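You operate a simulated robot arm through the tools that you are given. There is no shell and no other tool.

The job below is to be done with a simulated robot arm. You get a single attempt, and the scene is never put back.

## Task
Wind 0.6 m of cloth on to the empty reel, then brake on.
Fine: zero the counter before winding; draw bar back.

The check looks at the end state, three seconds after you hand in, the way a careful person would. Anything else that was tipped, shoved, dropped, spilled or broken makes it a failure. Flat cloth is picked up by pressing the open fingertips on it (5 to 10 N) and closing them slowly along it; thin cloth reads only 2 to 8 mm in the jaws.

## Robot
A 6-joint arm with a two-finger gripper, fixed in place. Base frame: the origin is at the foot of the arm, x ahead of it, y to its left, z up; the work surface is at about z = 0.806. Readings come in m, rad, newtons and seconds.
Its first joint turns from -2.897 to 2.897 rad. Payload 2.45 kg.
The TCP is the grasp point between the finger pads, 0.02 m short of the fingertips. In the tool frame z runs along the fingers and y along their closing line. The gripper opens to 0.14 m. The gripper's body begins 0.168 m behind the TCP.
Orientation is told as [roll, pitch, yaw] about the base's x, y, z axes, in that order, counted from this pose: with the fingers straight down and closing along the base's y, the tool's x points along the base's -x, its y along +y and its z along -z.

## Interface
- The arm moves only by the tool servo_tool. Its argument "targets" is text: rows parted by semicolons, each of 7 numbers parted by spaces: the turn, a rotation vector about the tool's x, y, z in units of 4 degrees (1.0 is 4 degrees), then the shift along the tool's x, y, z in units of 40 mm (1.0 is 40 mm), then the opening, from 0 (shut) to 1 (fully open). In form: wx wy wz dx dy dz jaw; .... A call has 1 to 20 rows; each row shifts and turns the commanded pose from where the row before left it, along the tool's axes as they then stand. A call with a number of a shift or a turn outside -1 to 1 is refused whole. A row lasts 0.2 s, in which the tool goes at most 0.05 m and 0.15 rad; a call with a longer step from one row to the next is refused whole, and so is a gripper value outside its range. Where a pose cannot be reached the arm comes as near as it can. A force on the tool above 90 N (or 10 N above the force at the start of the call, whichever is more), or a blocked arm, ends the call early, and 0.2 s more pass. Each finger travels about 0.045 m/s and halts on what it meets, pressing with about 27 N; the grip force reading is that of the motor and also rises with nothing between the fingers. The clock runs only during rows and for 0.2 s after the last one: add rows that do not move to give the fingers time. It gives the time, the measured TCP pose, the force on the tool (base axes), the opening and the grip force at its end, in the units of the frame above (readings bear some noise), with the torque about the TCP (base axes, N m) and any sound that the robot's microphone picked up.
- Cameras (640 x 400 px; columns grow to the right, rows downward): "scene" is fixed at [0.0421, 0.6553, 1.4696]; the picture's right is [-0.22, -0.97, 0.00], its down [-0.46, 0.10, -0.88] and it looks along [0.86, -0.20, -0.47] (base axes); focal length 316 px, centre (320, 200). "wrist" rides on the gripper at [0.078, 0.011, -0.209] in the tool frame; the picture's right is [-0.14, 0.99, 0.00], its down [-0.92, -0.13, -0.37] and it looks along [-0.36, -0.05, 0.93] (tool axes); focal length 280 px, centre (320, 200). There is no depth. A picture from a camera that has moved, and an enlarged one, comes with that camera's place and axes in the base frame and with its lens. The place of the scene camera against the robot may be out by one fixed shift of up to 0.025 m in any direction.
- grab_frame(camera): a new picture of that camera. It takes no simulated time.
- inspect(camera, box): a new picture of the part [left, top, right, bottom] of that camera's present view, enlarged. It takes no simulated time.
- job_done(): hands the job in; it is judged then, once.

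Places have to be worked out from the pictures, the camera data and where the tool is seen. Open the gripper and draw the arm clear of the work before you hand the job in, unless the task says otherwise.

The tools are called after "Emit:" as name(argument=value, ...) on one line, values as JSON. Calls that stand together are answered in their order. servo_tool: Moves the arm, as the interface text tells. Its arguments: {"type":"object","properties":{"targets":{"type":"string"}},"required":["targets"]} The other tools are called the same way: grab_frame (camera) takes a picture; inspect (camera, box) takes an enlarged picture of a part of a camera's view; job_done () hands the job in.

At the start:

```text
t: 0.0
position: [0.6276, 0.254, 1.1994]
orientation: [0.0, -0.001, -0.001]
ft_force: [0.2, 0.4, -0.3]
torque: [0.03, 0.03, -0.02]
grip_width: 0.1401
grip_force: 0.1
```

scene: 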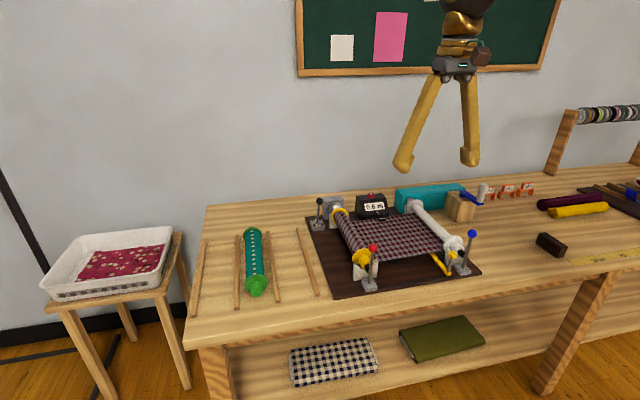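
wrist: 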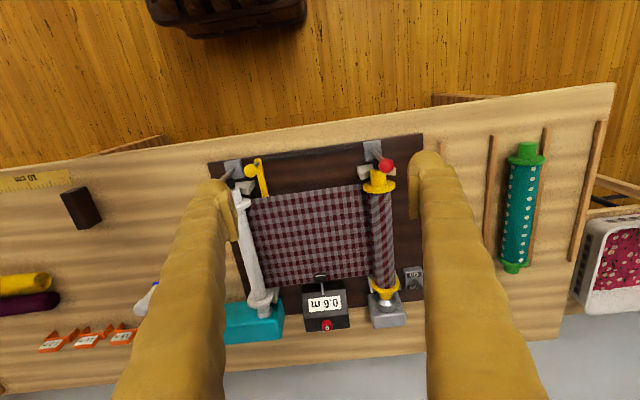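

I'll look at the parts in closer detail before moving anything.

Emit:
inspect(camera="scene", box=[300, 170, 500, 300])

Emit:
inspect(camera="wrist", box=[200, 130, 440, 340])

Emit:
inspect(camera="scene", box=[300, 180, 400, 245])

Emit:
inspect(camera="scene", box=[400, 180, 500, 290])

```text
3.08 times, centred on (400, 235) of scene
camera zoom: at [0.0421, 0.6553, 1.4696], right [-0.22, -0.97, 0.0], down [-0.46, 0.1, -0.88], along [0.86, -0.2, -0.47], focal length 972 px, centre (74, 92)
```

zoom: 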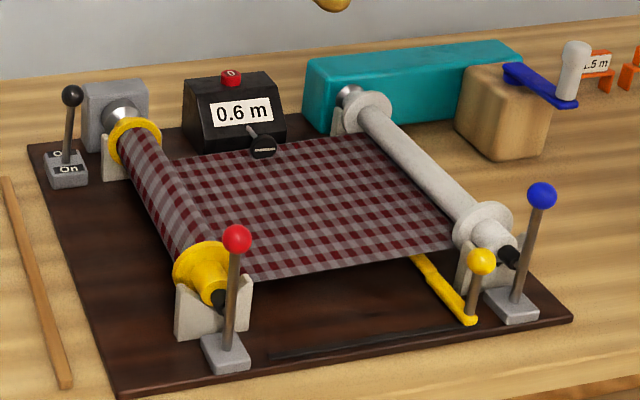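

```text
1.90 times, centred on (320, 235) of wrist
camera zoom: at [0.549, 0.2668, 1.4094], right [0.14, 0.99, 0.0], down [0.92, -0.13, 0.37], along [0.37, -0.05, -0.93], focal length 534 px, centre (320, 133)
```

zoom: 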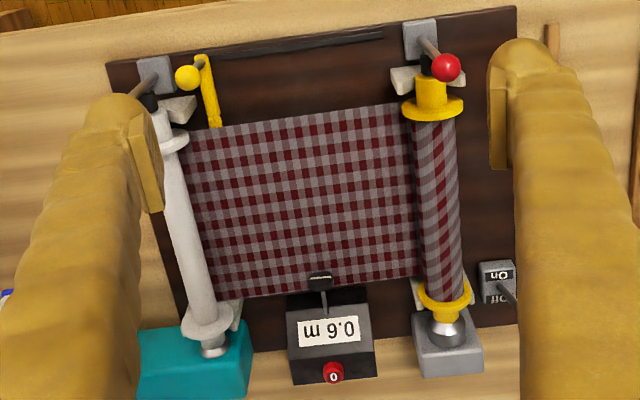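

```text
6.15 times, centred on (350, 212) of scene
camera zoom: at [0.0421, 0.6553, 1.4696], right [-0.22, -0.97, 0.0], down [-0.46, 0.1, -0.88], along [0.86, -0.2, -0.47], focal length 1943 px, centre (135, 123)
```

zoom: 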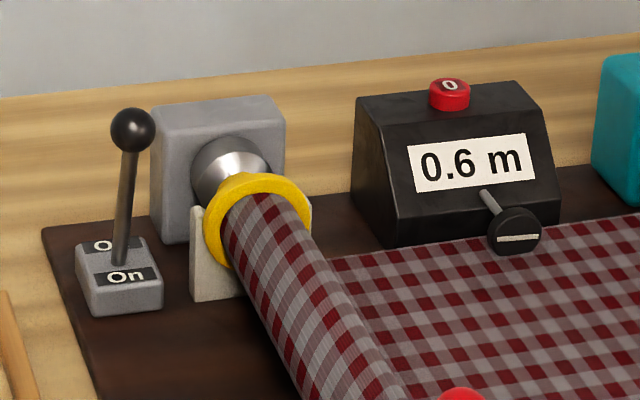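

```text
3.64 times, centred on (450, 235) of scene
camera zoom: at [0.0421, 0.6553, 1.4696], right [-0.22, -0.97, 0.0], down [-0.46, 0.1, -0.88], along [0.86, -0.2, -0.47], focal length 1148 px, centre (-153, 73)
```

zoom: 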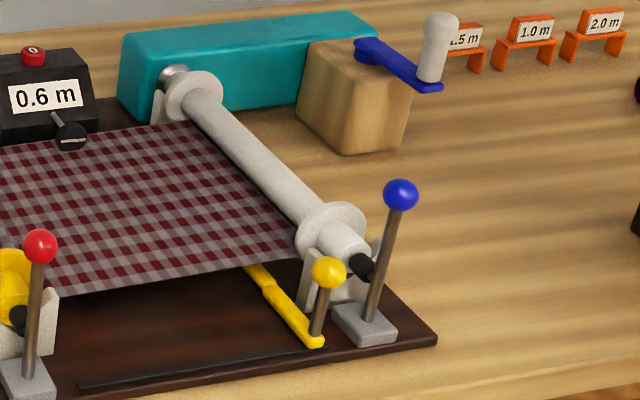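

The wrist view shows a winding board: a full yellow reel, an empty white reel, a counter, a yellow bar and levers. I'll move the wrist camera right, staying high, to see the crank and the white reel's drive.

Emit:
servo_tool(targets="0 0 0 0 -1 0 1;0 0 0 0 -1 0 1;0 0 0 0 -1 0 1;0 0 0 0 -1 0 1;0 0 0 0 -1 0 1;0 0 0 0 -1 0 1;0 0 0 0 0 0 1")

Emit:
grab_frame(camera="wrist")

Emit:
inspect(camera="wrist", box=[300, 150, 460, 350])

Emit:
grab_frame(camera="scene")

```text
t: 1.6
position: [0.6265, 0.0146, 1.1992]
orientation: [0.002, -0.001, -0.002]
ft_force: [0.1, 0.5, 0.1]
torque: [0.0, 0.01, -0.01]
grip_width: 0.1401
grip_force: 0.0
```

```text
taken
camera wrist: at [0.548, 0.0268, 1.4093], right [0.14, 0.99, 0.0], down [0.92, -0.13, 0.37], along [0.37, -0.05, -0.93], focal length 280 px, centre (320, 200)
```

wrist: 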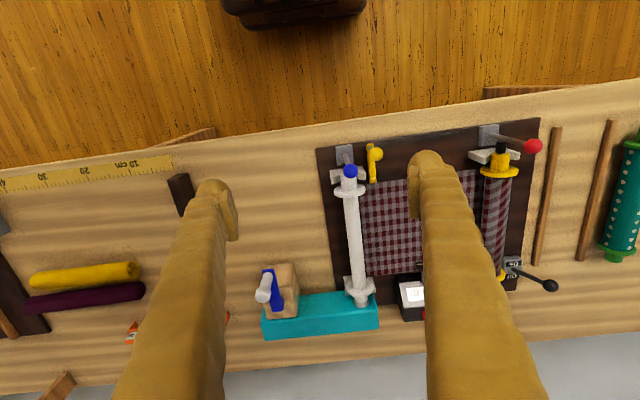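

```text
2.00 times, centred on (380, 250) of wrist
camera zoom: at [0.548, 0.0268, 1.4093], right [0.14, 0.99, 0.0], down [0.92, -0.13, 0.37], along [0.37, -0.05, -0.93], focal length 561 px, centre (200, 100)
```

zoom: 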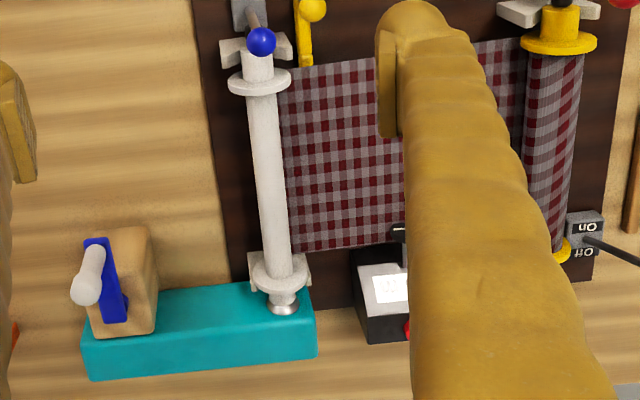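

```text
taken
```

scene: 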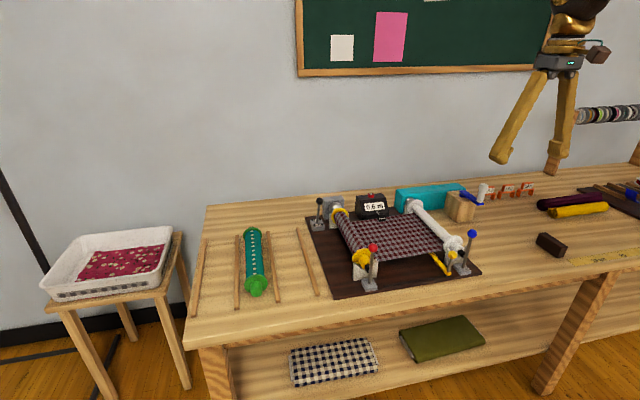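

The crank seems to stand on the wooden block beside the teal drive box, and the cloth edge may not yet be on the white reel. I'll go lower and closer for a look at that edge and the draw bar.

Emit:
servo_tool(targets="0 0 0 0 1 0.5 1;0 0 0 0 1 0.5 1;0 0 0 0 1 0.5 1;0 0 0 0 0.5 1 1;0 0 0 0 0 1 1;0 0 0 0 0 0 1")

Emit:
grab_frame(camera="wrist")

Emit:
inspect(camera="wrist", box=[220, 130, 430, 260])

Emit:
inspect(camera="wrist", box=[200, 240, 440, 390])

```text
t: 3.0
position: [0.6273, 0.1556, 1.0601]
orientation: [0.0, 0.0, -0.001]
ft_force: [1.0, -0.5, 0.0]
torque: [-0.03, -0.05, 0.01]
grip_width: 0.1402
grip_force: 0.0
```

```text
taken
camera wrist: at [0.5486, 0.1672, 1.2701], right [0.14, 0.99, 0.0], down [0.92, -0.13, 0.37], along [0.37, -0.05, -0.93], focal length 280 px, centre (320, 200)
```

wrist: 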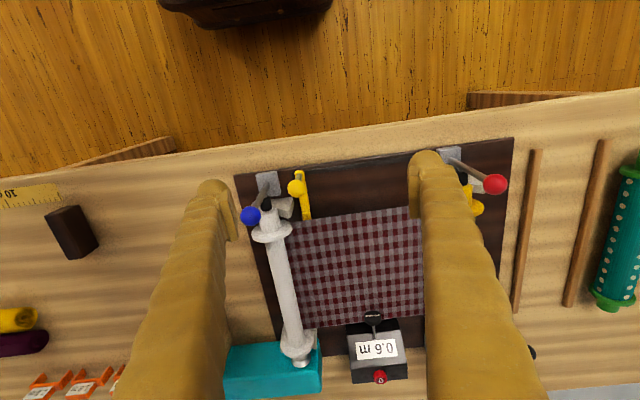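

```text
3.05 times, centred on (325, 195) of wrist
camera zoom: at [0.5486, 0.1672, 1.2701], right [0.14, 0.99, 0.0], down [0.92, -0.13, 0.37], along [0.37, -0.05, -0.93], focal length 854 px, centre (305, 215)
```

zoom: 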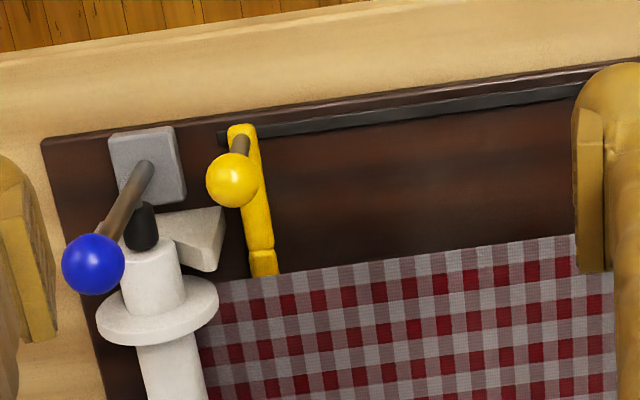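

```text
2.67 times, centred on (320, 315) of wrist
camera zoom: at [0.5486, 0.1672, 1.2701], right [0.14, 0.99, 0.0], down [0.92, -0.13, 0.37], along [0.37, -0.05, -0.93], focal length 748 px, centre (320, -107)
```

zoom: 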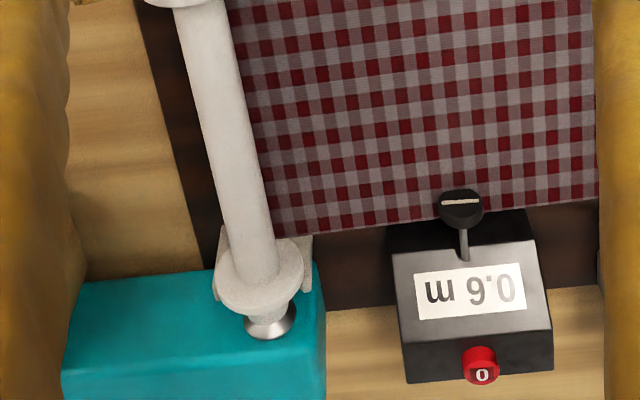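

The cloth runs to the white reel, over the yellow bar, which rides in a groove at the front edge. I'll view the white reel from its right-hand side, tilting the camera to see whether the cloth is attached and how the crank is built.

Emit:
servo_tool(targets="-0.8 0 0 0 -1 0 1;-0.8 0 0 0 -1 0 1;-0.8 0 0 0 -1 0 1;-0.8 0 0 0 -0.8 0 1;-0.8 0 0 0 -0.5 0 1;-0.8 0 0 0 0 0 1;-0.8 0 0 0 0 0 1;-0.8 0 0 0 0 0 1;-0.8 0 0 0 0 0 1;-0.8 0 0 0 0 0 1;-0.8 0 0 0 0 0 1;-0.8 0 0 0 0 0 1;0 0 0 0 0 0 1")

Emit:
grab_frame(camera="wrist")

```text
t: 5.8
position: [0.6266, -0.0152, 1.0432]
orientation: [0.671, -0.002, -0.003]
ft_force: [0.5, 0.2, 0.2]
torque: [0.0, -0.01, -0.01]
grip_width: 0.1397
grip_force: 0.0
```

```text
taken
camera wrist: at [0.5485, -0.1362, 1.2139], right [0.14, 0.78, 0.62], down [0.92, -0.33, 0.21], along [0.37, 0.54, -0.76], focal length 280 px, centre (320, 200)
```

wrist: 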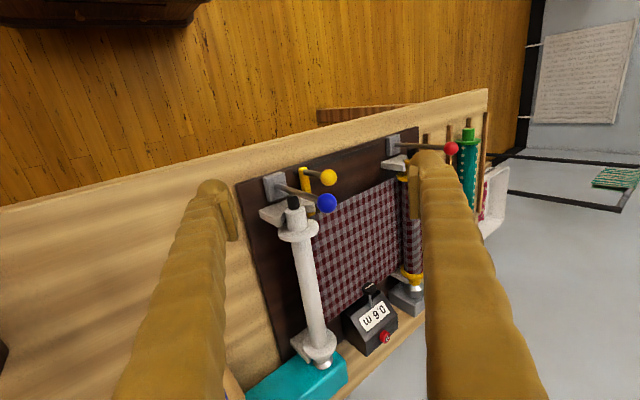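

The view covers the white reel from the right; I'll enlarge it.

Emit:
inspect(camera="wrist", box=[230, 150, 430, 275])

Emit:
inspect(camera="wrist", box=[250, 270, 440, 390])

```text
3.20 times, centred on (330, 212) of wrist
camera zoom: at [0.5485, -0.1362, 1.2139], right [0.14, 0.78, 0.62], down [0.92, -0.33, 0.21], along [0.37, 0.54, -0.76], focal length 897 px, centre (288, 160)
```

zoom: 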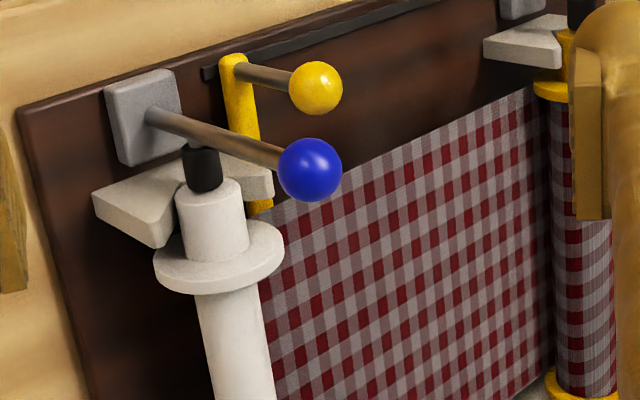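

```text
3.33 times, centred on (345, 330) of wrist
camera zoom: at [0.5485, -0.1362, 1.2139], right [0.14, 0.78, 0.62], down [0.92, -0.33, 0.21], along [0.37, 0.54, -0.76], focal length 935 px, centre (237, -233)
```

zoom: 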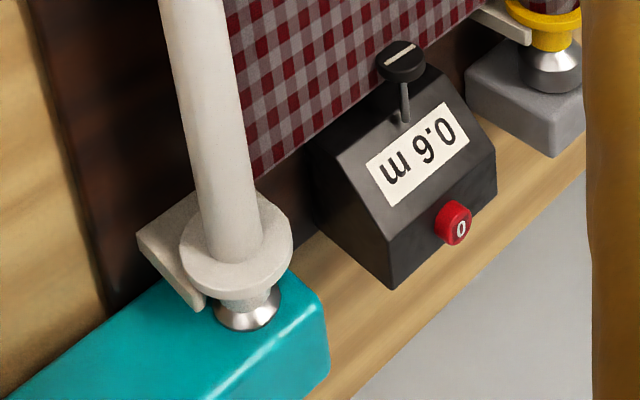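

The reels sit in cradles and the cloth seems to reach the white reel. I'll undo the roll, tilt the tool forward about 43° (which also serves to reach the counter) and look in low from the front.

Emit:
servo_tool(targets="0.8 0 0 0 0 0 1;0.8 0 0 0 0 0 1;0.8 0 0 0 0 0 1;0.8 0 0 0 0 0 1;0.8 0 0 0 0 0 1;0.8 0 0 0 0 0 1;0.8 0 0 0 0 0 1;0.8 0 0 0 0 0 1;0.8 0 0 0 0 0 1;0.8 0 0 0 0 0 1;0.8 0 0 0 0 0 1;0.8 0 0 0 0 0 1;0 0 0 0 0 0 1")

Emit:
servo_tool(targets="0 -0.9 0 0.5 0.5 0 1;0 -0.9 0 0.5 0.5 0 1;0 -0.9 0 0.5 0.5 0 1;0 -0.9 0 0.5 0.5 0 1;0 -0.9 0 0 0.5 0 1;0 -0.9 0 0 0.5 0 1;0 -0.9 0 0 0 0 1;0 -0.9 0 0 0 0 1;0 -0.9 0 0 0 0 1;0 -0.9 0 0 0 0 1;0 -0.9 0 0 0 0 1;0 -0.9 0 0 0 0 1;0 0 0 0 0 0 1")

Emit:
grab_frame(camera="wrist")

Emit:
grab_frame(camera="scene")

```text
t: 8.6
position: [0.6276, -0.0149, 1.0421]
orientation: [0.0, -0.003, -0.001]
ft_force: [0.3, -0.2, 0.4]
torque: [0.03, -0.02, -0.03]
grip_width: 0.1396
grip_force: 0.1
```

```text
t: 11.4
position: [0.5511, 0.1056, 1.0389]
orientation: [-0.001, -0.736, -0.003]
ft_force: [-0.3, -0.4, -0.2]
torque: [0.01, -0.02, -0.05]
grip_width: 0.1398
grip_force: 0.1
out of reach, approached as far as the arm can: row 12
```

```text
taken
camera wrist: at [0.3524, 0.1174, 1.1419], right [0.11, 0.99, 0.09], down [0.43, -0.13, 0.89], along [0.89, -0.05, -0.44], focal length 280 px, centre (320, 200)
```

wrist: 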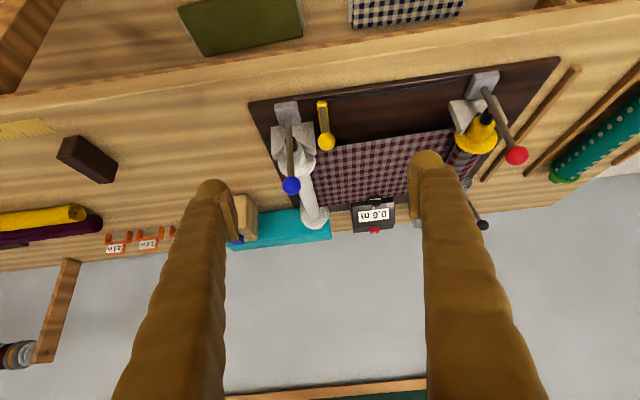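

```text
taken
```

scene: 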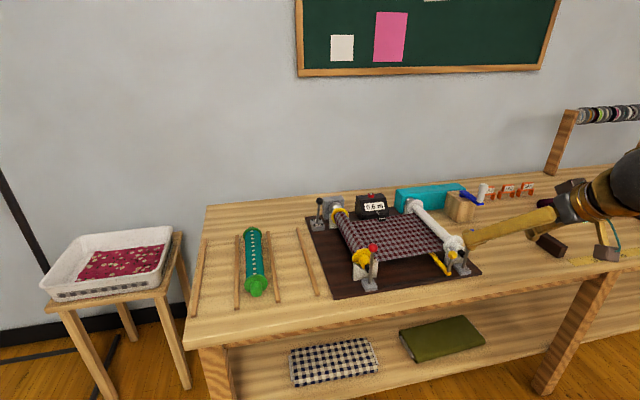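

I'll enlarge the white reel, draw bar and cloth edge from this lower view.

Emit:
inspect(camera="wrist", box=[250, 90, 420, 200])

Emit:
inspect(camera="wrist", box=[255, 90, 355, 160])

Emit:
inspect(camera="wrist", box=[430, 60, 560, 240])

```text
3.64 times, centred on (335, 145) of wrist
camera zoom: at [0.3524, 0.1174, 1.1419], right [0.11, 0.99, 0.09], down [0.43, -0.13, 0.89], along [0.89, -0.05, -0.44], focal length 1020 px, centre (266, 400)
```

zoom: 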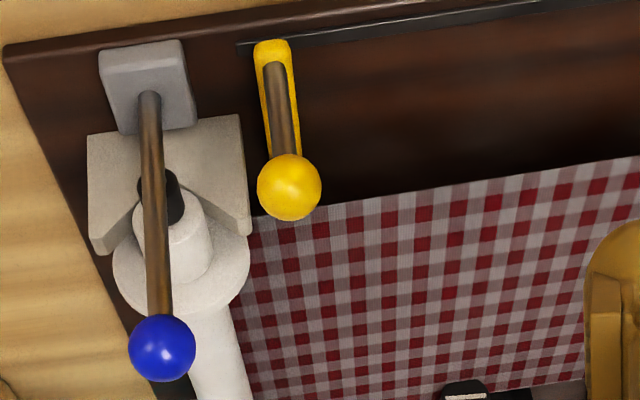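

```text
5.71 times, centred on (305, 125) of wrist
camera zoom: at [0.3524, 0.1174, 1.1419], right [0.11, 0.99, 0.09], down [0.43, -0.13, 0.89], along [0.89, -0.05, -0.44], focal length 1602 px, centre (406, 629)
```

zoom: 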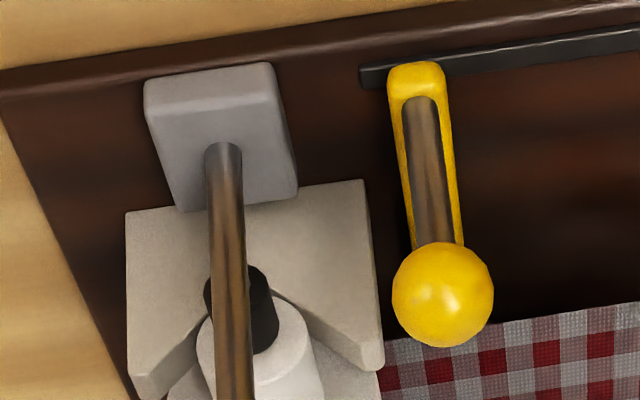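

```text
2.22 times, centred on (495, 150) of wrist
camera zoom: at [0.3524, 0.1174, 1.1419], right [0.11, 0.99, 0.09], down [0.43, -0.13, 0.89], along [0.89, -0.05, -0.44], focal length 623 px, centre (-69, 311)
```

zoom: 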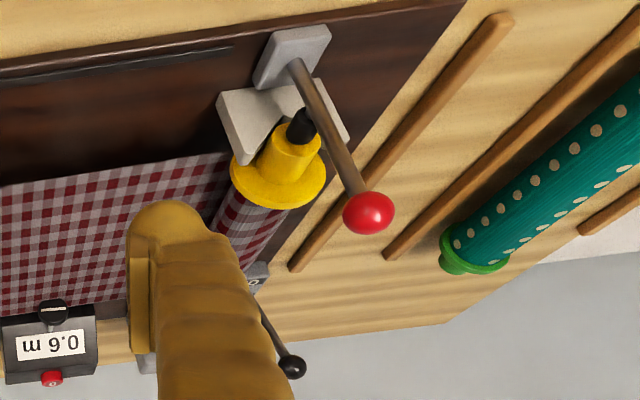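

Both brake levers measure roughly upright, and the reset button works out to about (1.07, 0.21, 0.90). Holding the tilt, I'll travel forward above the board to about x = 0.95 to see the counter, switch and crank up close.

Emit:
servo_tool(targets="0 0 0 -0.741 0.25 0.671 1;0 0 0 -0.741 0.25 0.671 1;0 0 0 -0.741 0.25 0.671 1;0 0 0 -0.741 0.25 0.671 1;0 0 0 -0.741 0.25 0.671 1;0 0 0 -0.741 0.25 0.671 1;0 0 0 -0.741 0.25 0.671 1;0 0 0 -0.741 0.25 0.671 1;0 0 0 -0.741 0.25 0.671 1;0 0 0 -0.741 0.25 0.671 1;0 0 0 0 0 0 1")

Emit:
grab_frame(camera="wrist")

Emit:
grab_frame(camera="scene")

```text
t: 13.8
position: [0.9503, 0.2047, 1.0471]
orientation: [-0.001, -0.755, -0.002]
ft_force: [0.4, 0.4, -0.2]
torque: [-0.01, 0.01, 0.01]
grip_width: 0.1399
grip_force: 0.0
```

```text
taken
camera wrist: at [0.7502, 0.216, 1.1458], right [0.1, 0.99, 0.09], down [0.42, -0.13, 0.9], along [0.9, -0.05, -0.43], focal length 280 px, centre (320, 200)
```

wrist: 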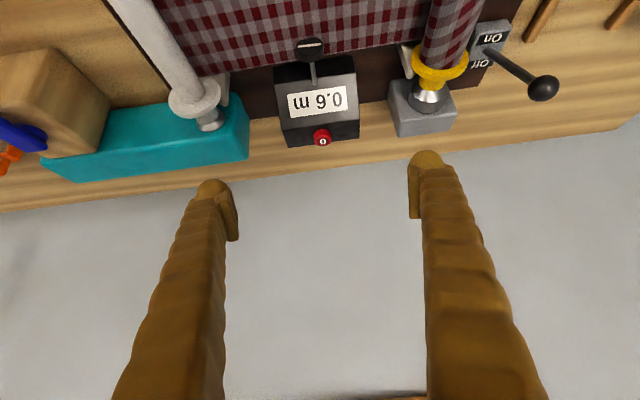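

```text
taken
```

scene: 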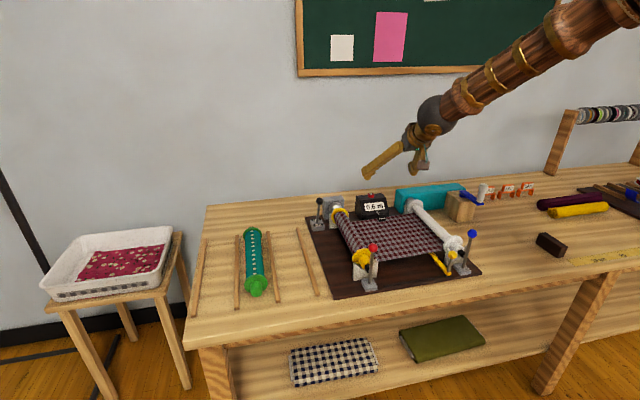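

Good reach and view here. I'll enlarge the switch, the counter, and the crank side.

Emit:
inspect(camera="wrist", box=[260, 10, 580, 160])

Emit:
inspect(camera="wrist", box=[0, 20, 260, 190])

Emit:
inspect(camera="wrist", box=[440, 10, 580, 110])

```text
2.00 times, centred on (420, 85) of wrist
camera zoom: at [0.7502, 0.216, 1.1458], right [0.1, 0.99, 0.09], down [0.42, -0.13, 0.9], along [0.9, -0.05, -0.43], focal length 561 px, centre (120, 430)
```

zoom: 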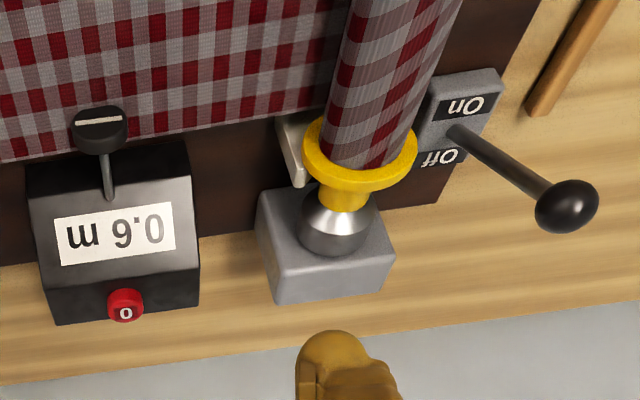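

```text
2.35 times, centred on (130, 105) of wrist
camera zoom: at [0.7502, 0.216, 1.1458], right [0.1, 0.99, 0.09], down [0.42, -0.13, 0.9], along [0.9, -0.05, -0.43], focal length 660 px, centre (767, 424)
```

zoom: 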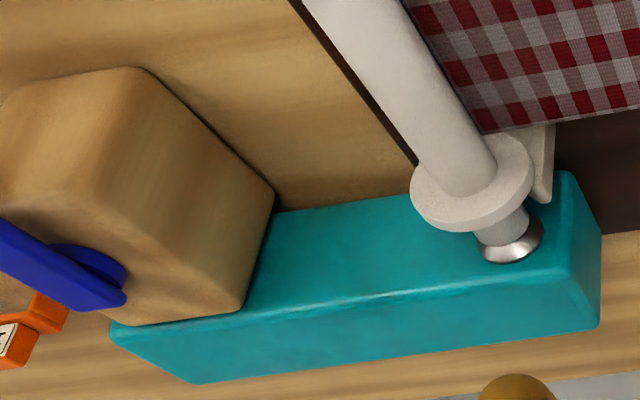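

```text
4.00 times, centred on (510, 60) of wrist
camera zoom: at [0.7502, 0.216, 1.1458], right [0.1, 0.99, 0.09], down [0.42, -0.13, 0.9], along [0.9, -0.05, -0.43], focal length 1122 px, centre (-440, 760)
```

zoom: 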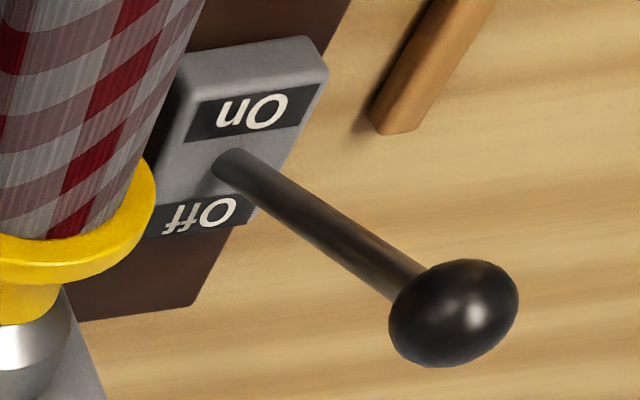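

The On/Off lever sits by the grey housing on the full reel and leans toward "On", so I take it to be the brake. The stale counter needs resetting first: I'll shut the fingers and move above the red button at about (1.068, 0.211, 0.90).

Emit:
servo_tool(targets="0 0 0 0 0 0 0;0 0 0 0 0 0 0;0 0 0 0 0 0 0;0 0 0 0 0 0 0;0 0 0 0 0 0 0;0 0 0 0 0 0 0;0 0 0 0 0 0 0;0 0 0 0 0 0 0;0 0 0 -0.164 0.04 0.9 0;0 0 0 -0.164 0.04 0.9 0;0 0 0 -0.164 0.04 0.9 0;0 0 0 -0.164 0.04 0.9 0;0 0 0 0 0 0 0;0 0 0 0 0 0 0")

Emit:
grab_frame(camera="wrist")

Emit:
inspect(camera="scene", box=[310, 150, 450, 240])

```text
t: 16.8
position: [1.0696, 0.2108, 0.9591]
orientation: [0.001, -0.755, -0.001]
ft_force: [-0.8, 0.0, -0.2]
torque: [-0.02, 0.0, 0.05]
grip_width: 0.0002
grip_force: 27.3
```

```text
taken
camera wrist: at [0.8691, 0.2219, 1.059], right [0.1, 0.99, 0.09], down [0.42, -0.13, 0.9], along [0.9, -0.05, -0.43], focal length 280 px, centre (320, 200)
```

wrist: 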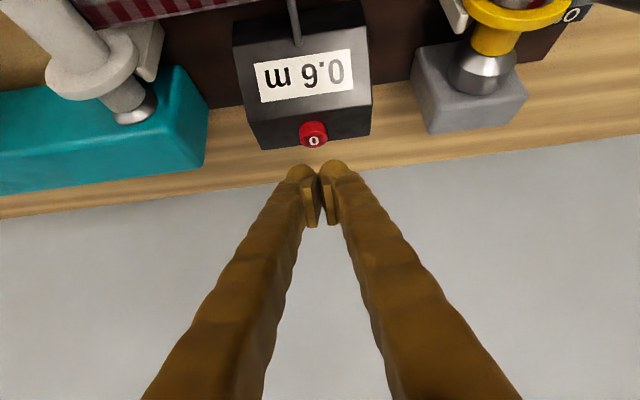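

```text
4.44 times, centred on (380, 195) of scene
camera zoom: at [0.0421, 0.6553, 1.4696], right [-0.22, -0.97, 0.0], down [-0.46, 0.1, -0.88], along [0.86, -0.2, -0.47], focal length 1403 px, centre (53, 222)
```

zoom: 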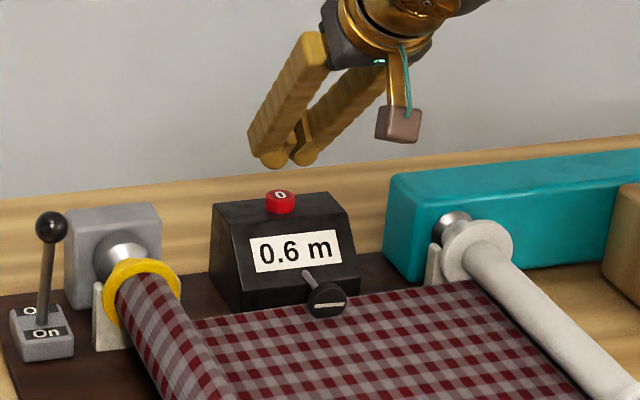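

The shut fingertips are right over the button, about 30 mm above it. I'll go straight down in small steps and watch the force.

Emit:
servo_tool(targets="0 0 0 0.137 0 0.146 0;0 0 0 0.137 0 0.146 0;0 0 0 0.137 0 0.146 0;0 0 0 0.05 0 0.055 0;0 0 0 0 0 0 0")

Emit:
inspect(camera="scene", box=[310, 150, 450, 240])

```text
t: 18.0
position: [1.0686, 0.211, 0.9331]
orientation: [-0.001, -0.755, -0.001]
ft_force: [0.8, -1.3, 0.0]
torque: [0.0, -0.01, 0.0]
grip_width: 0.0003
grip_force: 27.5
```

```text
4.44 times, centred on (380, 195) of scene
camera zoom: at [0.0421, 0.6553, 1.4696], right [-0.22, -0.97, 0.0], down [-0.46, 0.1, -0.88], along [0.86, -0.2, -0.47], focal length 1403 px, centre (53, 222)
```

zoom: 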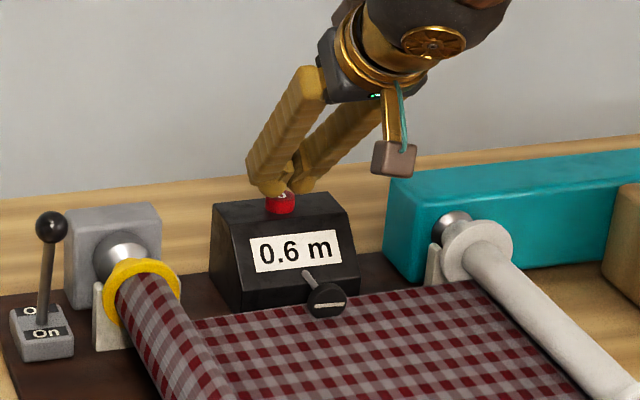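

The tips are almost touching the button with no force yet. I'll continue down in 2 to 3 mm steps.

Emit:
servo_tool(targets="0 0 0 0.05 0 0.055 0;0 0 0 0.05 0 0.055 0;0 0 0 0 0 0 0")

Emit:
inspect(camera="scene", box=[310, 150, 450, 240])

```text
t: 18.8
position: [1.0701, 0.2104, 0.9276]
orientation: [-0.002, -0.754, -0.003]
ft_force: [0.7, 0.7, -0.3]
torque: [-0.02, 0.02, 0.02]
grip_width: 0.0
grip_force: 27.3
```

```text
4.44 times, centred on (380, 195) of scene
camera zoom: at [0.0421, 0.6553, 1.4696], right [-0.22, -0.97, 0.0], down [-0.46, 0.1, -0.88], along [0.86, -0.2, -0.47], focal length 1403 px, centre (53, 222)
```

zoom: 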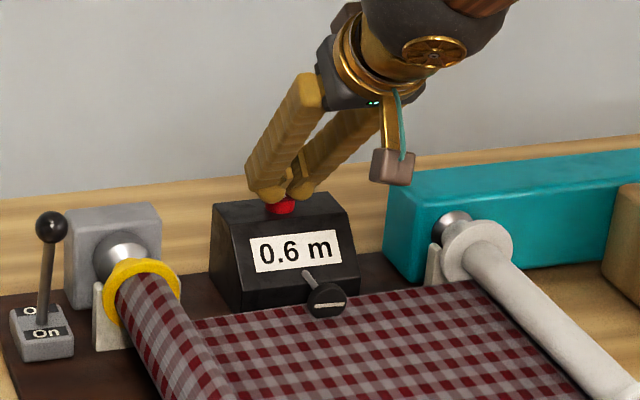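

Still no force at z = 0.928. I'll continue down in 2 mm steps.

Emit:
servo_tool(targets="0 0 0 0.035 0 0.037 0;0 0 0 0.035 0 0.037 0;0 0 0 0.035 0 0.037 0;0 0 0 0 0 0 0")

Emit:
inspect(camera="scene", box=[310, 150, 450, 240])

Emit:
grab_frame(camera="wrist")

```text
t: 19.8
position: [1.0694, 0.2098, 0.9212]
orientation: [0.0, -0.755, -0.003]
ft_force: [0.3, -1.3, 1.2]
torque: [-0.02, 0.02, -0.02]
grip_width: 0.006
grip_force: 29.6
heard: click
```

```text
4.44 times, centred on (380, 195) of scene
camera zoom: at [0.0421, 0.6553, 1.4696], right [-0.22, -0.97, 0.0], down [-0.46, 0.1, -0.88], along [0.86, -0.2, -0.47], focal length 1403 px, centre (53, 222)
```

zoom: 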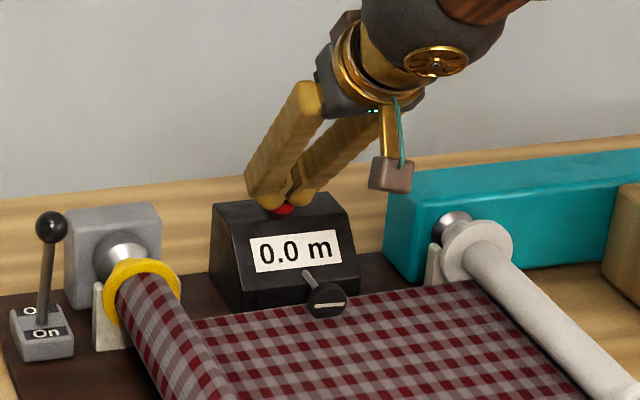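

```text
taken
camera wrist: at [0.869, 0.2223, 1.0204], right [0.1, 0.99, 0.09], down [0.42, -0.13, 0.9], along [0.9, -0.05, -0.43], focal length 280 px, centre (320, 200)
```

wrist: 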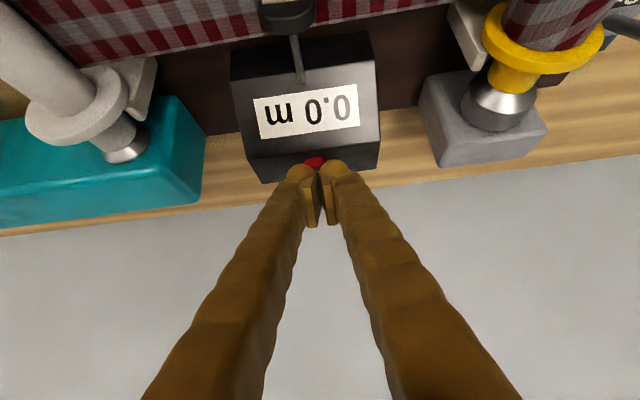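

Click heard and the counter reads 0.0 m. I'll lift straight off, then swing right over the crank for a closer look at it.

Emit:
servo_tool(targets="0 0 0 -0.685 0 -0.728 0;0 0 0 -0.685 0 -0.728 0;0 0 0 -0.685 0 -0.728 0;0 0 0 -0.685 0 -0.728 0;0 0 0 0.7 -0.7 -0.5 0;0 0 0 0.7 -0.7 -0.5 0;0 0 0 0.7 -0.7 -0.5 0;0 0 0 0.7 -0.7 -0.5 0;0 0 0 0 -1 0 0;0 0 0 0 -1 0 0;0 0 0 0 -1 0 0;0 0 0 0 -0.8 0 0;0 0 0 0 0 0 0")

Emit:
grab_frame(camera="wrist")

Emit:
inspect(camera="scene", box=[380, 170, 540, 290])

```text
t: 22.6
position: [0.9342, -0.0541, 1.0634]
orientation: [0.001, -0.755, -0.004]
ft_force: [0.4, -0.1, 0.0]
torque: [0.0, -0.02, -0.01]
grip_width: 0.0
grip_force: 29.9
```

```text
taken
camera wrist: at [0.7333, -0.0411, 1.1622], right [0.1, 0.99, 0.1], down [0.42, -0.13, 0.9], along [0.9, -0.05, -0.43], focal length 280 px, centre (320, 200)
```

wrist: 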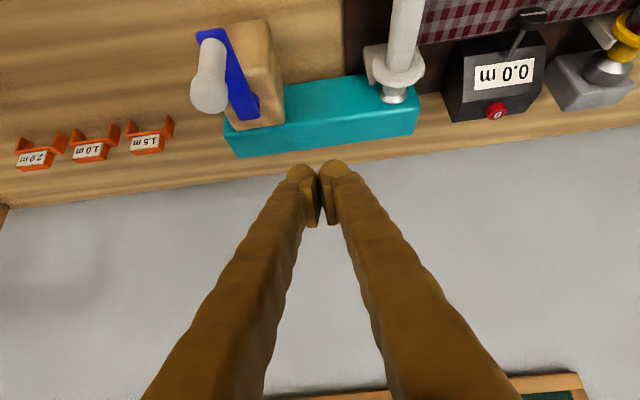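

```text
3.33 times, centred on (460, 230) of scene
camera zoom: at [0.0421, 0.6553, 1.4696], right [-0.22, -0.97, 0.0], down [-0.46, 0.1, -0.88], along [0.86, -0.2, -0.47], focal length 1052 px, centre (-147, 100)
```

zoom: 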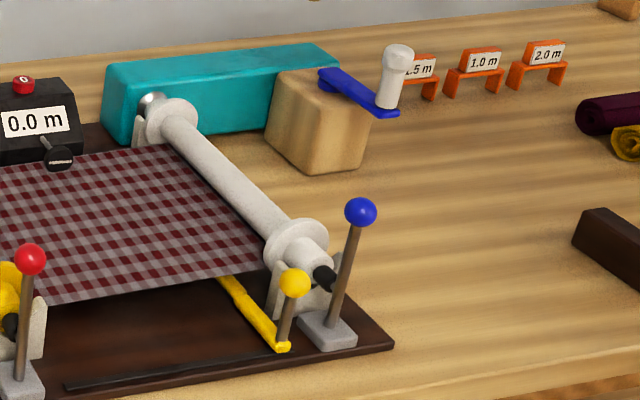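

The crank has a vertical axis at about (0.98, -0.127), with an upright white knob about 0.1 m nearer the robot. Now I'll go over to the On/Off lever on the left, opening the jaws on the way, to check its position.

Emit:
servo_tool(targets="0 0 0 0.058 1 -0.103 1;0 0 0 0.058 1 -0.103 1;0 0 0 0.058 1 -0.103 1;0 0 0 0.058 1 -0.103 1;0 0 0 0.058 1 -0.103 1;0 0 0 0.058 1 -0.103 1;0 0 0 0.058 1 -0.103 1;0 0 0 0.058 1 -0.103 1;0 0 0 0.058 1 -0.103 1;0 0 0 0.058 1 -0.103 1;0 0 0 0.058 1 -0.103 1;0 0 0 0.058 1 -0.103 1;0 0 0 0 0 0 1")

Emit:
grab_frame(camera="wrist")

Emit:
inspect(camera="wrist", box=[230, 60, 430, 180])

```text
t: 25.4
position: [0.8778, 0.4254, 1.0808]
orientation: [-0.002, -0.756, -0.003]
ft_force: [-0.3, 0.3, 0.5]
torque: [-0.02, 0.01, -0.02]
grip_width: 0.1401
grip_force: 0.0
```

```text
taken
camera wrist: at [0.6771, 0.438, 1.1798], right [0.1, 0.99, 0.09], down [0.42, -0.13, 0.9], along [0.9, -0.05, -0.43], focal length 280 px, centre (320, 200)
```

wrist: 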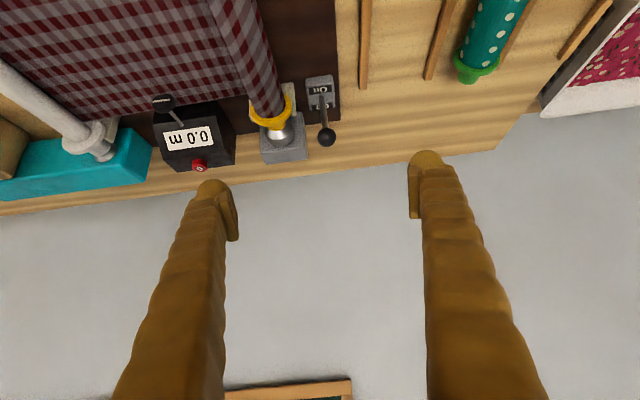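

```text
3.20 times, centred on (330, 120) of wrist
camera zoom: at [0.6771, 0.438, 1.1798], right [0.1, 0.99, 0.09], down [0.42, -0.13, 0.9], along [0.9, -0.05, -0.43], focal length 897 px, centre (288, 456)
```

zoom: 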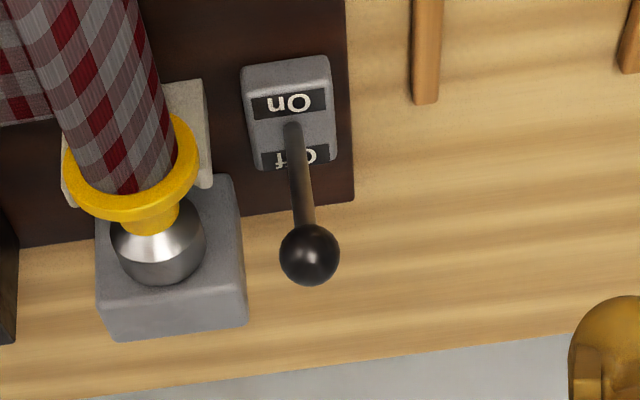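

The lever's ball triangulates to (0.979, 0.439, 0.944) with its base at (1.016, 0.439), so it leans about 19° to "On". I'll narrow the jaws and approach along the finger line, stopping short to check alignment.

Emit:
servo_tool(targets="0 0 0 0.46 0.34 0 0.32;0 0 0 0 0 0 0.32;0 0 0 0 0 0 0.32;0 0 0 0 0 0 0.32;0 0 0 0 0 0 0.32;0 0 0 0 0 0 0.32;0 0 0 0 0 0.8 0.32;0 0 0 0 0 0.8 0.32;0 0 0 0 0 0.8 0.32;0 0 0 0 0 0 0.32")

Emit:
grab_frame(camera="wrist")

Emit:
inspect(camera="scene", box=[280, 140, 420, 240])

```text
t: 27.6
position: [0.931, 0.4378, 0.9977]
orientation: [0.0, -0.755, -0.003]
ft_force: [0.6, 0.4, -0.2]
torque: [0.0, 0.01, -0.01]
grip_width: 0.0448
grip_force: 0.2
```

```text
taken
camera wrist: at [0.7305, 0.4504, 1.0969], right [0.1, 0.99, 0.09], down [0.42, -0.13, 0.9], along [0.9, -0.05, -0.43], focal length 280 px, centre (320, 200)
```

wrist: 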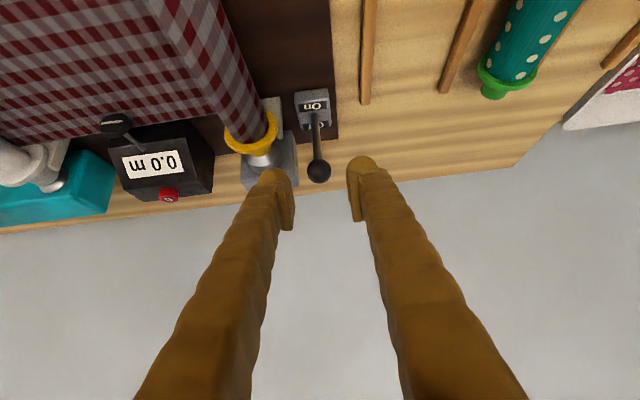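

```text
4.00 times, centred on (350, 190) of scene
camera zoom: at [0.0421, 0.6553, 1.4696], right [-0.22, -0.97, 0.0], down [-0.46, 0.1, -0.88], along [0.86, -0.2, -0.47], focal length 1263 px, centre (200, 240)
```

zoom: 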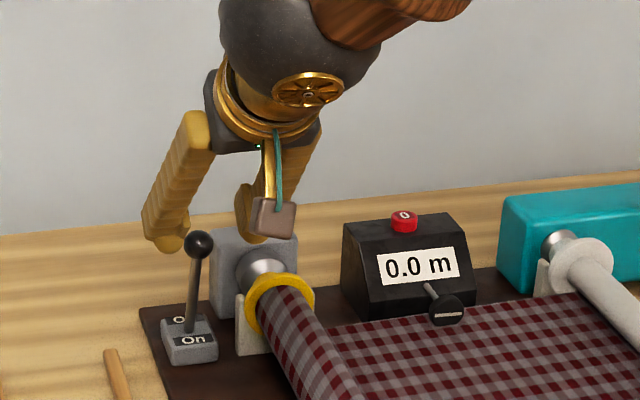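

The ball is centred between the fingers, about 70 mm ahead. I'll advance onto it and close slowly.

Emit:
servo_tool(targets="0 0 0 0 0 0.57 0.32;0 0 0 0 0 0.57 0.32;0 0 0 0 0 0.57 0.32;0 0 0 0 0 0 0.32;0 0 0 0 0 0 0.25;0 0 0 0 0 0 0.2;0 0 0 0 0 0 0.15;0 0 0 0 0 0 0.1;0 0 0 0 0 0 0.1")

Emit:
grab_frame(camera="wrist")

Emit:
inspect(camera="scene", box=[280, 140, 420, 240])

```text
t: 29.6
position: [0.9775, 0.4375, 0.9463]
orientation: [-0.001, -0.756, -0.003]
ft_force: [0.3, -18.2, 0.8]
torque: [-0.07, 0.03, -0.06]
grip_width: 0.0232
grip_force: 39.3
```

```text
taken
camera wrist: at [0.7781, 0.4497, 1.0469], right [0.1, 0.99, 0.09], down [0.42, -0.13, 0.9], along [0.9, -0.05, -0.43], focal length 280 px, centre (320, 200)
```

wrist: 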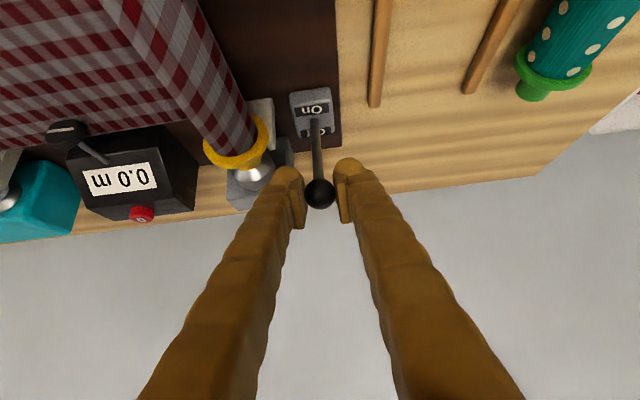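

```text
4.00 times, centred on (350, 190) of scene
camera zoom: at [0.0421, 0.6553, 1.4696], right [-0.22, -0.97, 0.0], down [-0.46, 0.1, -0.88], along [0.86, -0.2, -0.47], focal length 1263 px, centre (200, 240)
```

zoom: 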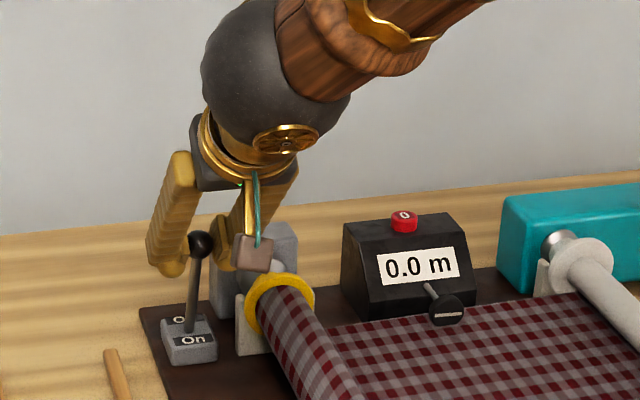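

I have the ball in the jaws with a small side load. I'll ease 1 mm right and carry it along its arc toward "Off" (+x).

Emit:
servo_tool(targets="0 0 0 0 -0.03 0 0.14;0 0 0 -0.194 0 0.131 0.14;0 0 0 -0.194 0 0.131 0.14;0 0 0 -0.194 0 0.131 0.14;0 0 0 -0.168 0 0.159 0.14;0 0 0 -0.142 0 0.186 0.14;0 0 0 0 0 0 0.14")

Emit:
grab_frame(camera="wrist")

Emit:
inspect(camera="scene", box=[280, 140, 420, 240])

```text
t: 31.2
position: [1.0241, 0.4378, 0.9517]
orientation: [0.002, -0.76, -0.002]
ft_force: [-4.5, -29.9, 18.4]
torque: [-0.08, 0.54, 0.03]
grip_width: 0.0212
grip_force: 44.7
```

```text
taken
camera wrist: at [0.8238, 0.4495, 1.0507], right [0.1, 0.99, 0.1], down [0.42, -0.13, 0.9], along [0.9, -0.05, -0.43], focal length 280 px, centre (320, 200)
```

wrist: 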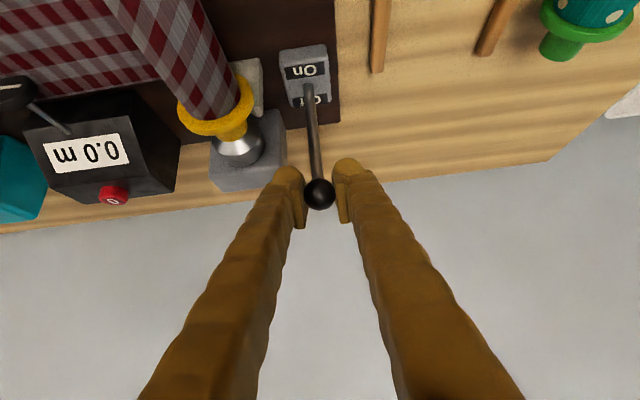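

```text
4.00 times, centred on (350, 190) of scene
camera zoom: at [0.0421, 0.6553, 1.4696], right [-0.22, -0.97, 0.0], down [-0.46, 0.1, -0.88], along [0.86, -0.2, -0.47], focal length 1263 px, centre (200, 240)
```

zoom: 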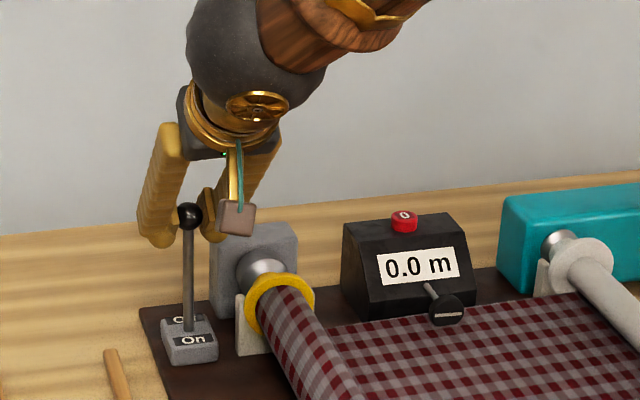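

The lever is now about upright, with some side and vertical load. I'll shift 2 mm to −y to relieve it, then continue down the far half of the arc.

Emit:
servo_tool(targets="0 0 0 0.05 -0.05 0.05 0.14;0 0 0 -0.142 0 0.186 0.14;0 0 0 0 0 0 0.14")

```text
t: 32.0
position: [1.0338, 0.437, 0.9474]
orientation: [0.004, -0.758, -0.004]
ft_force: [-2.4, -7.5, 34.5]
torque: [0.05, 0.67, -0.02]
grip_width: 0.0215
grip_force: 44.8
```

Side load is relieved; the upward force says I'm dipping too early. I'll raise 4 mm and carry on toward Off.

Emit:
servo_tool(targets="0 0 0 -0.069 0 -0.073 0.14;0 0 0 -0.147 0 0.172 0.14;0 0 0 -0.14 0 0.18 0.14;0 0 0 0 0 0 0.14")

Emit:
grab_frame(camera="wrist")

Emit:
inspect(camera="scene", box=[280, 140, 420, 240])

```text
t: 33.0
position: [1.0506, 0.438, 0.945]
orientation: [-0.001, -0.753, 0.0]
ft_force: [-13.0, 4.9, -17.9]
torque: [-0.06, 1.03, 0.02]
grip_width: 0.0212
grip_force: 45.1
```

```text
taken
camera wrist: at [0.851, 0.4494, 1.0445], right [0.1, 0.99, 0.09], down [0.42, -0.13, 0.9], along [0.9, -0.05, -0.43], focal length 280 px, centre (320, 200)
```

wrist: 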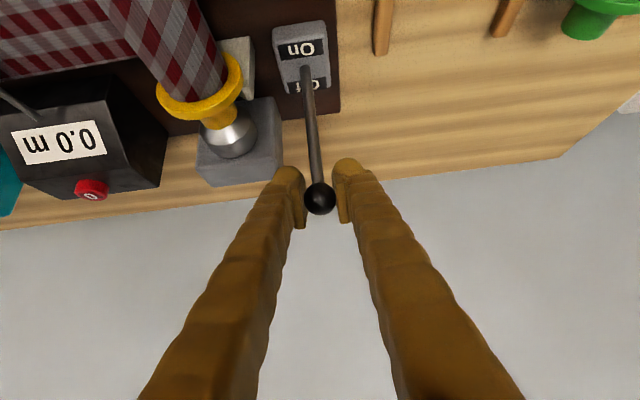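

```text
4.00 times, centred on (350, 190) of scene
camera zoom: at [0.0421, 0.6553, 1.4696], right [-0.22, -0.97, 0.0], down [-0.46, 0.1, -0.88], along [0.86, -0.2, -0.47], focal length 1263 px, centre (200, 240)
```

zoom: 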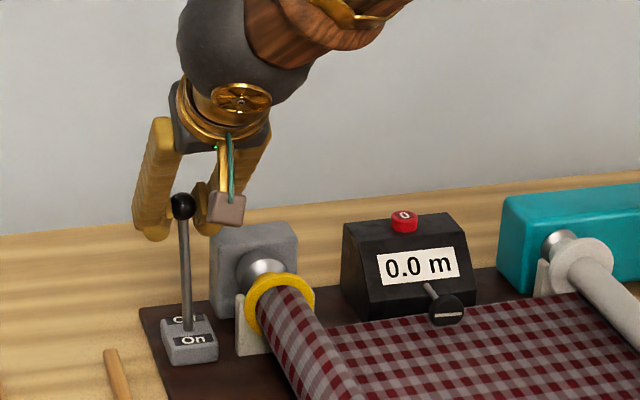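

Lever is at about +16° now. I'll push 6 mm more to be sure it reaches the Off stop.

Emit:
servo_tool(targets="0 0 0 -0.085 0 0.13 0.14;0 0 0 0 0 0 0.14;0 0 0 -0.07 0 0.1 0.14;0 0 0 0 0 0 0.14")

```text
t: 34.0
position: [1.062, 0.4372, 0.9434]
orientation: [0.001, -0.754, -0.002]
ft_force: [-13.4, 8.0, -21.9]
torque: [-0.08, 0.85, -0.07]
grip_width: 0.0214
grip_force: 45.0
```

Still moving with steady resistance; I'll push on in small steps until it stops.

Emit:
servo_tool(targets="0 0 0 -0.07 0 0.13 0.14;0 0 0 0 0 0 0.14;0 0 0 -0.06 0 0.13 0.14;0 0 0 0 0 0 0.14")

Emit:
grab_frame(camera="wrist")

Emit:
inspect(camera="scene", box=[280, 140, 420, 240])

```text
t: 35.0
position: [1.073, 0.4372, 0.9427]
orientation: [0.003, -0.756, -0.002]
ft_force: [-38.2, 12.2, 0.0]
torque: [-0.03, 0.45, -0.03]
grip_width: 0.0211
grip_force: 44.7
```

```text
taken
camera wrist: at [0.8723, 0.449, 1.0415], right [0.1, 0.99, 0.1], down [0.42, -0.13, 0.9], along [0.9, -0.05, -0.43], focal length 280 px, centre (320, 200)
```

wrist: 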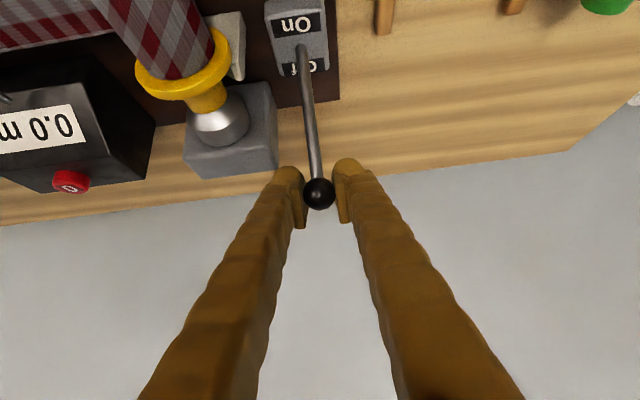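

```text
4.00 times, centred on (350, 190) of scene
camera zoom: at [0.0421, 0.6553, 1.4696], right [-0.22, -0.97, 0.0], down [-0.46, 0.1, -0.88], along [0.86, -0.2, -0.47], focal length 1263 px, centre (200, 240)
```

zoom: 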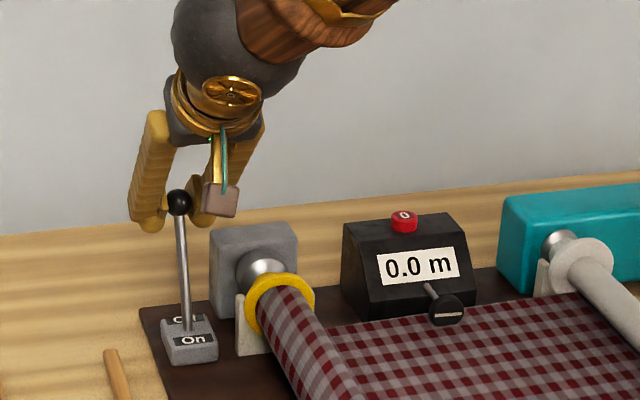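

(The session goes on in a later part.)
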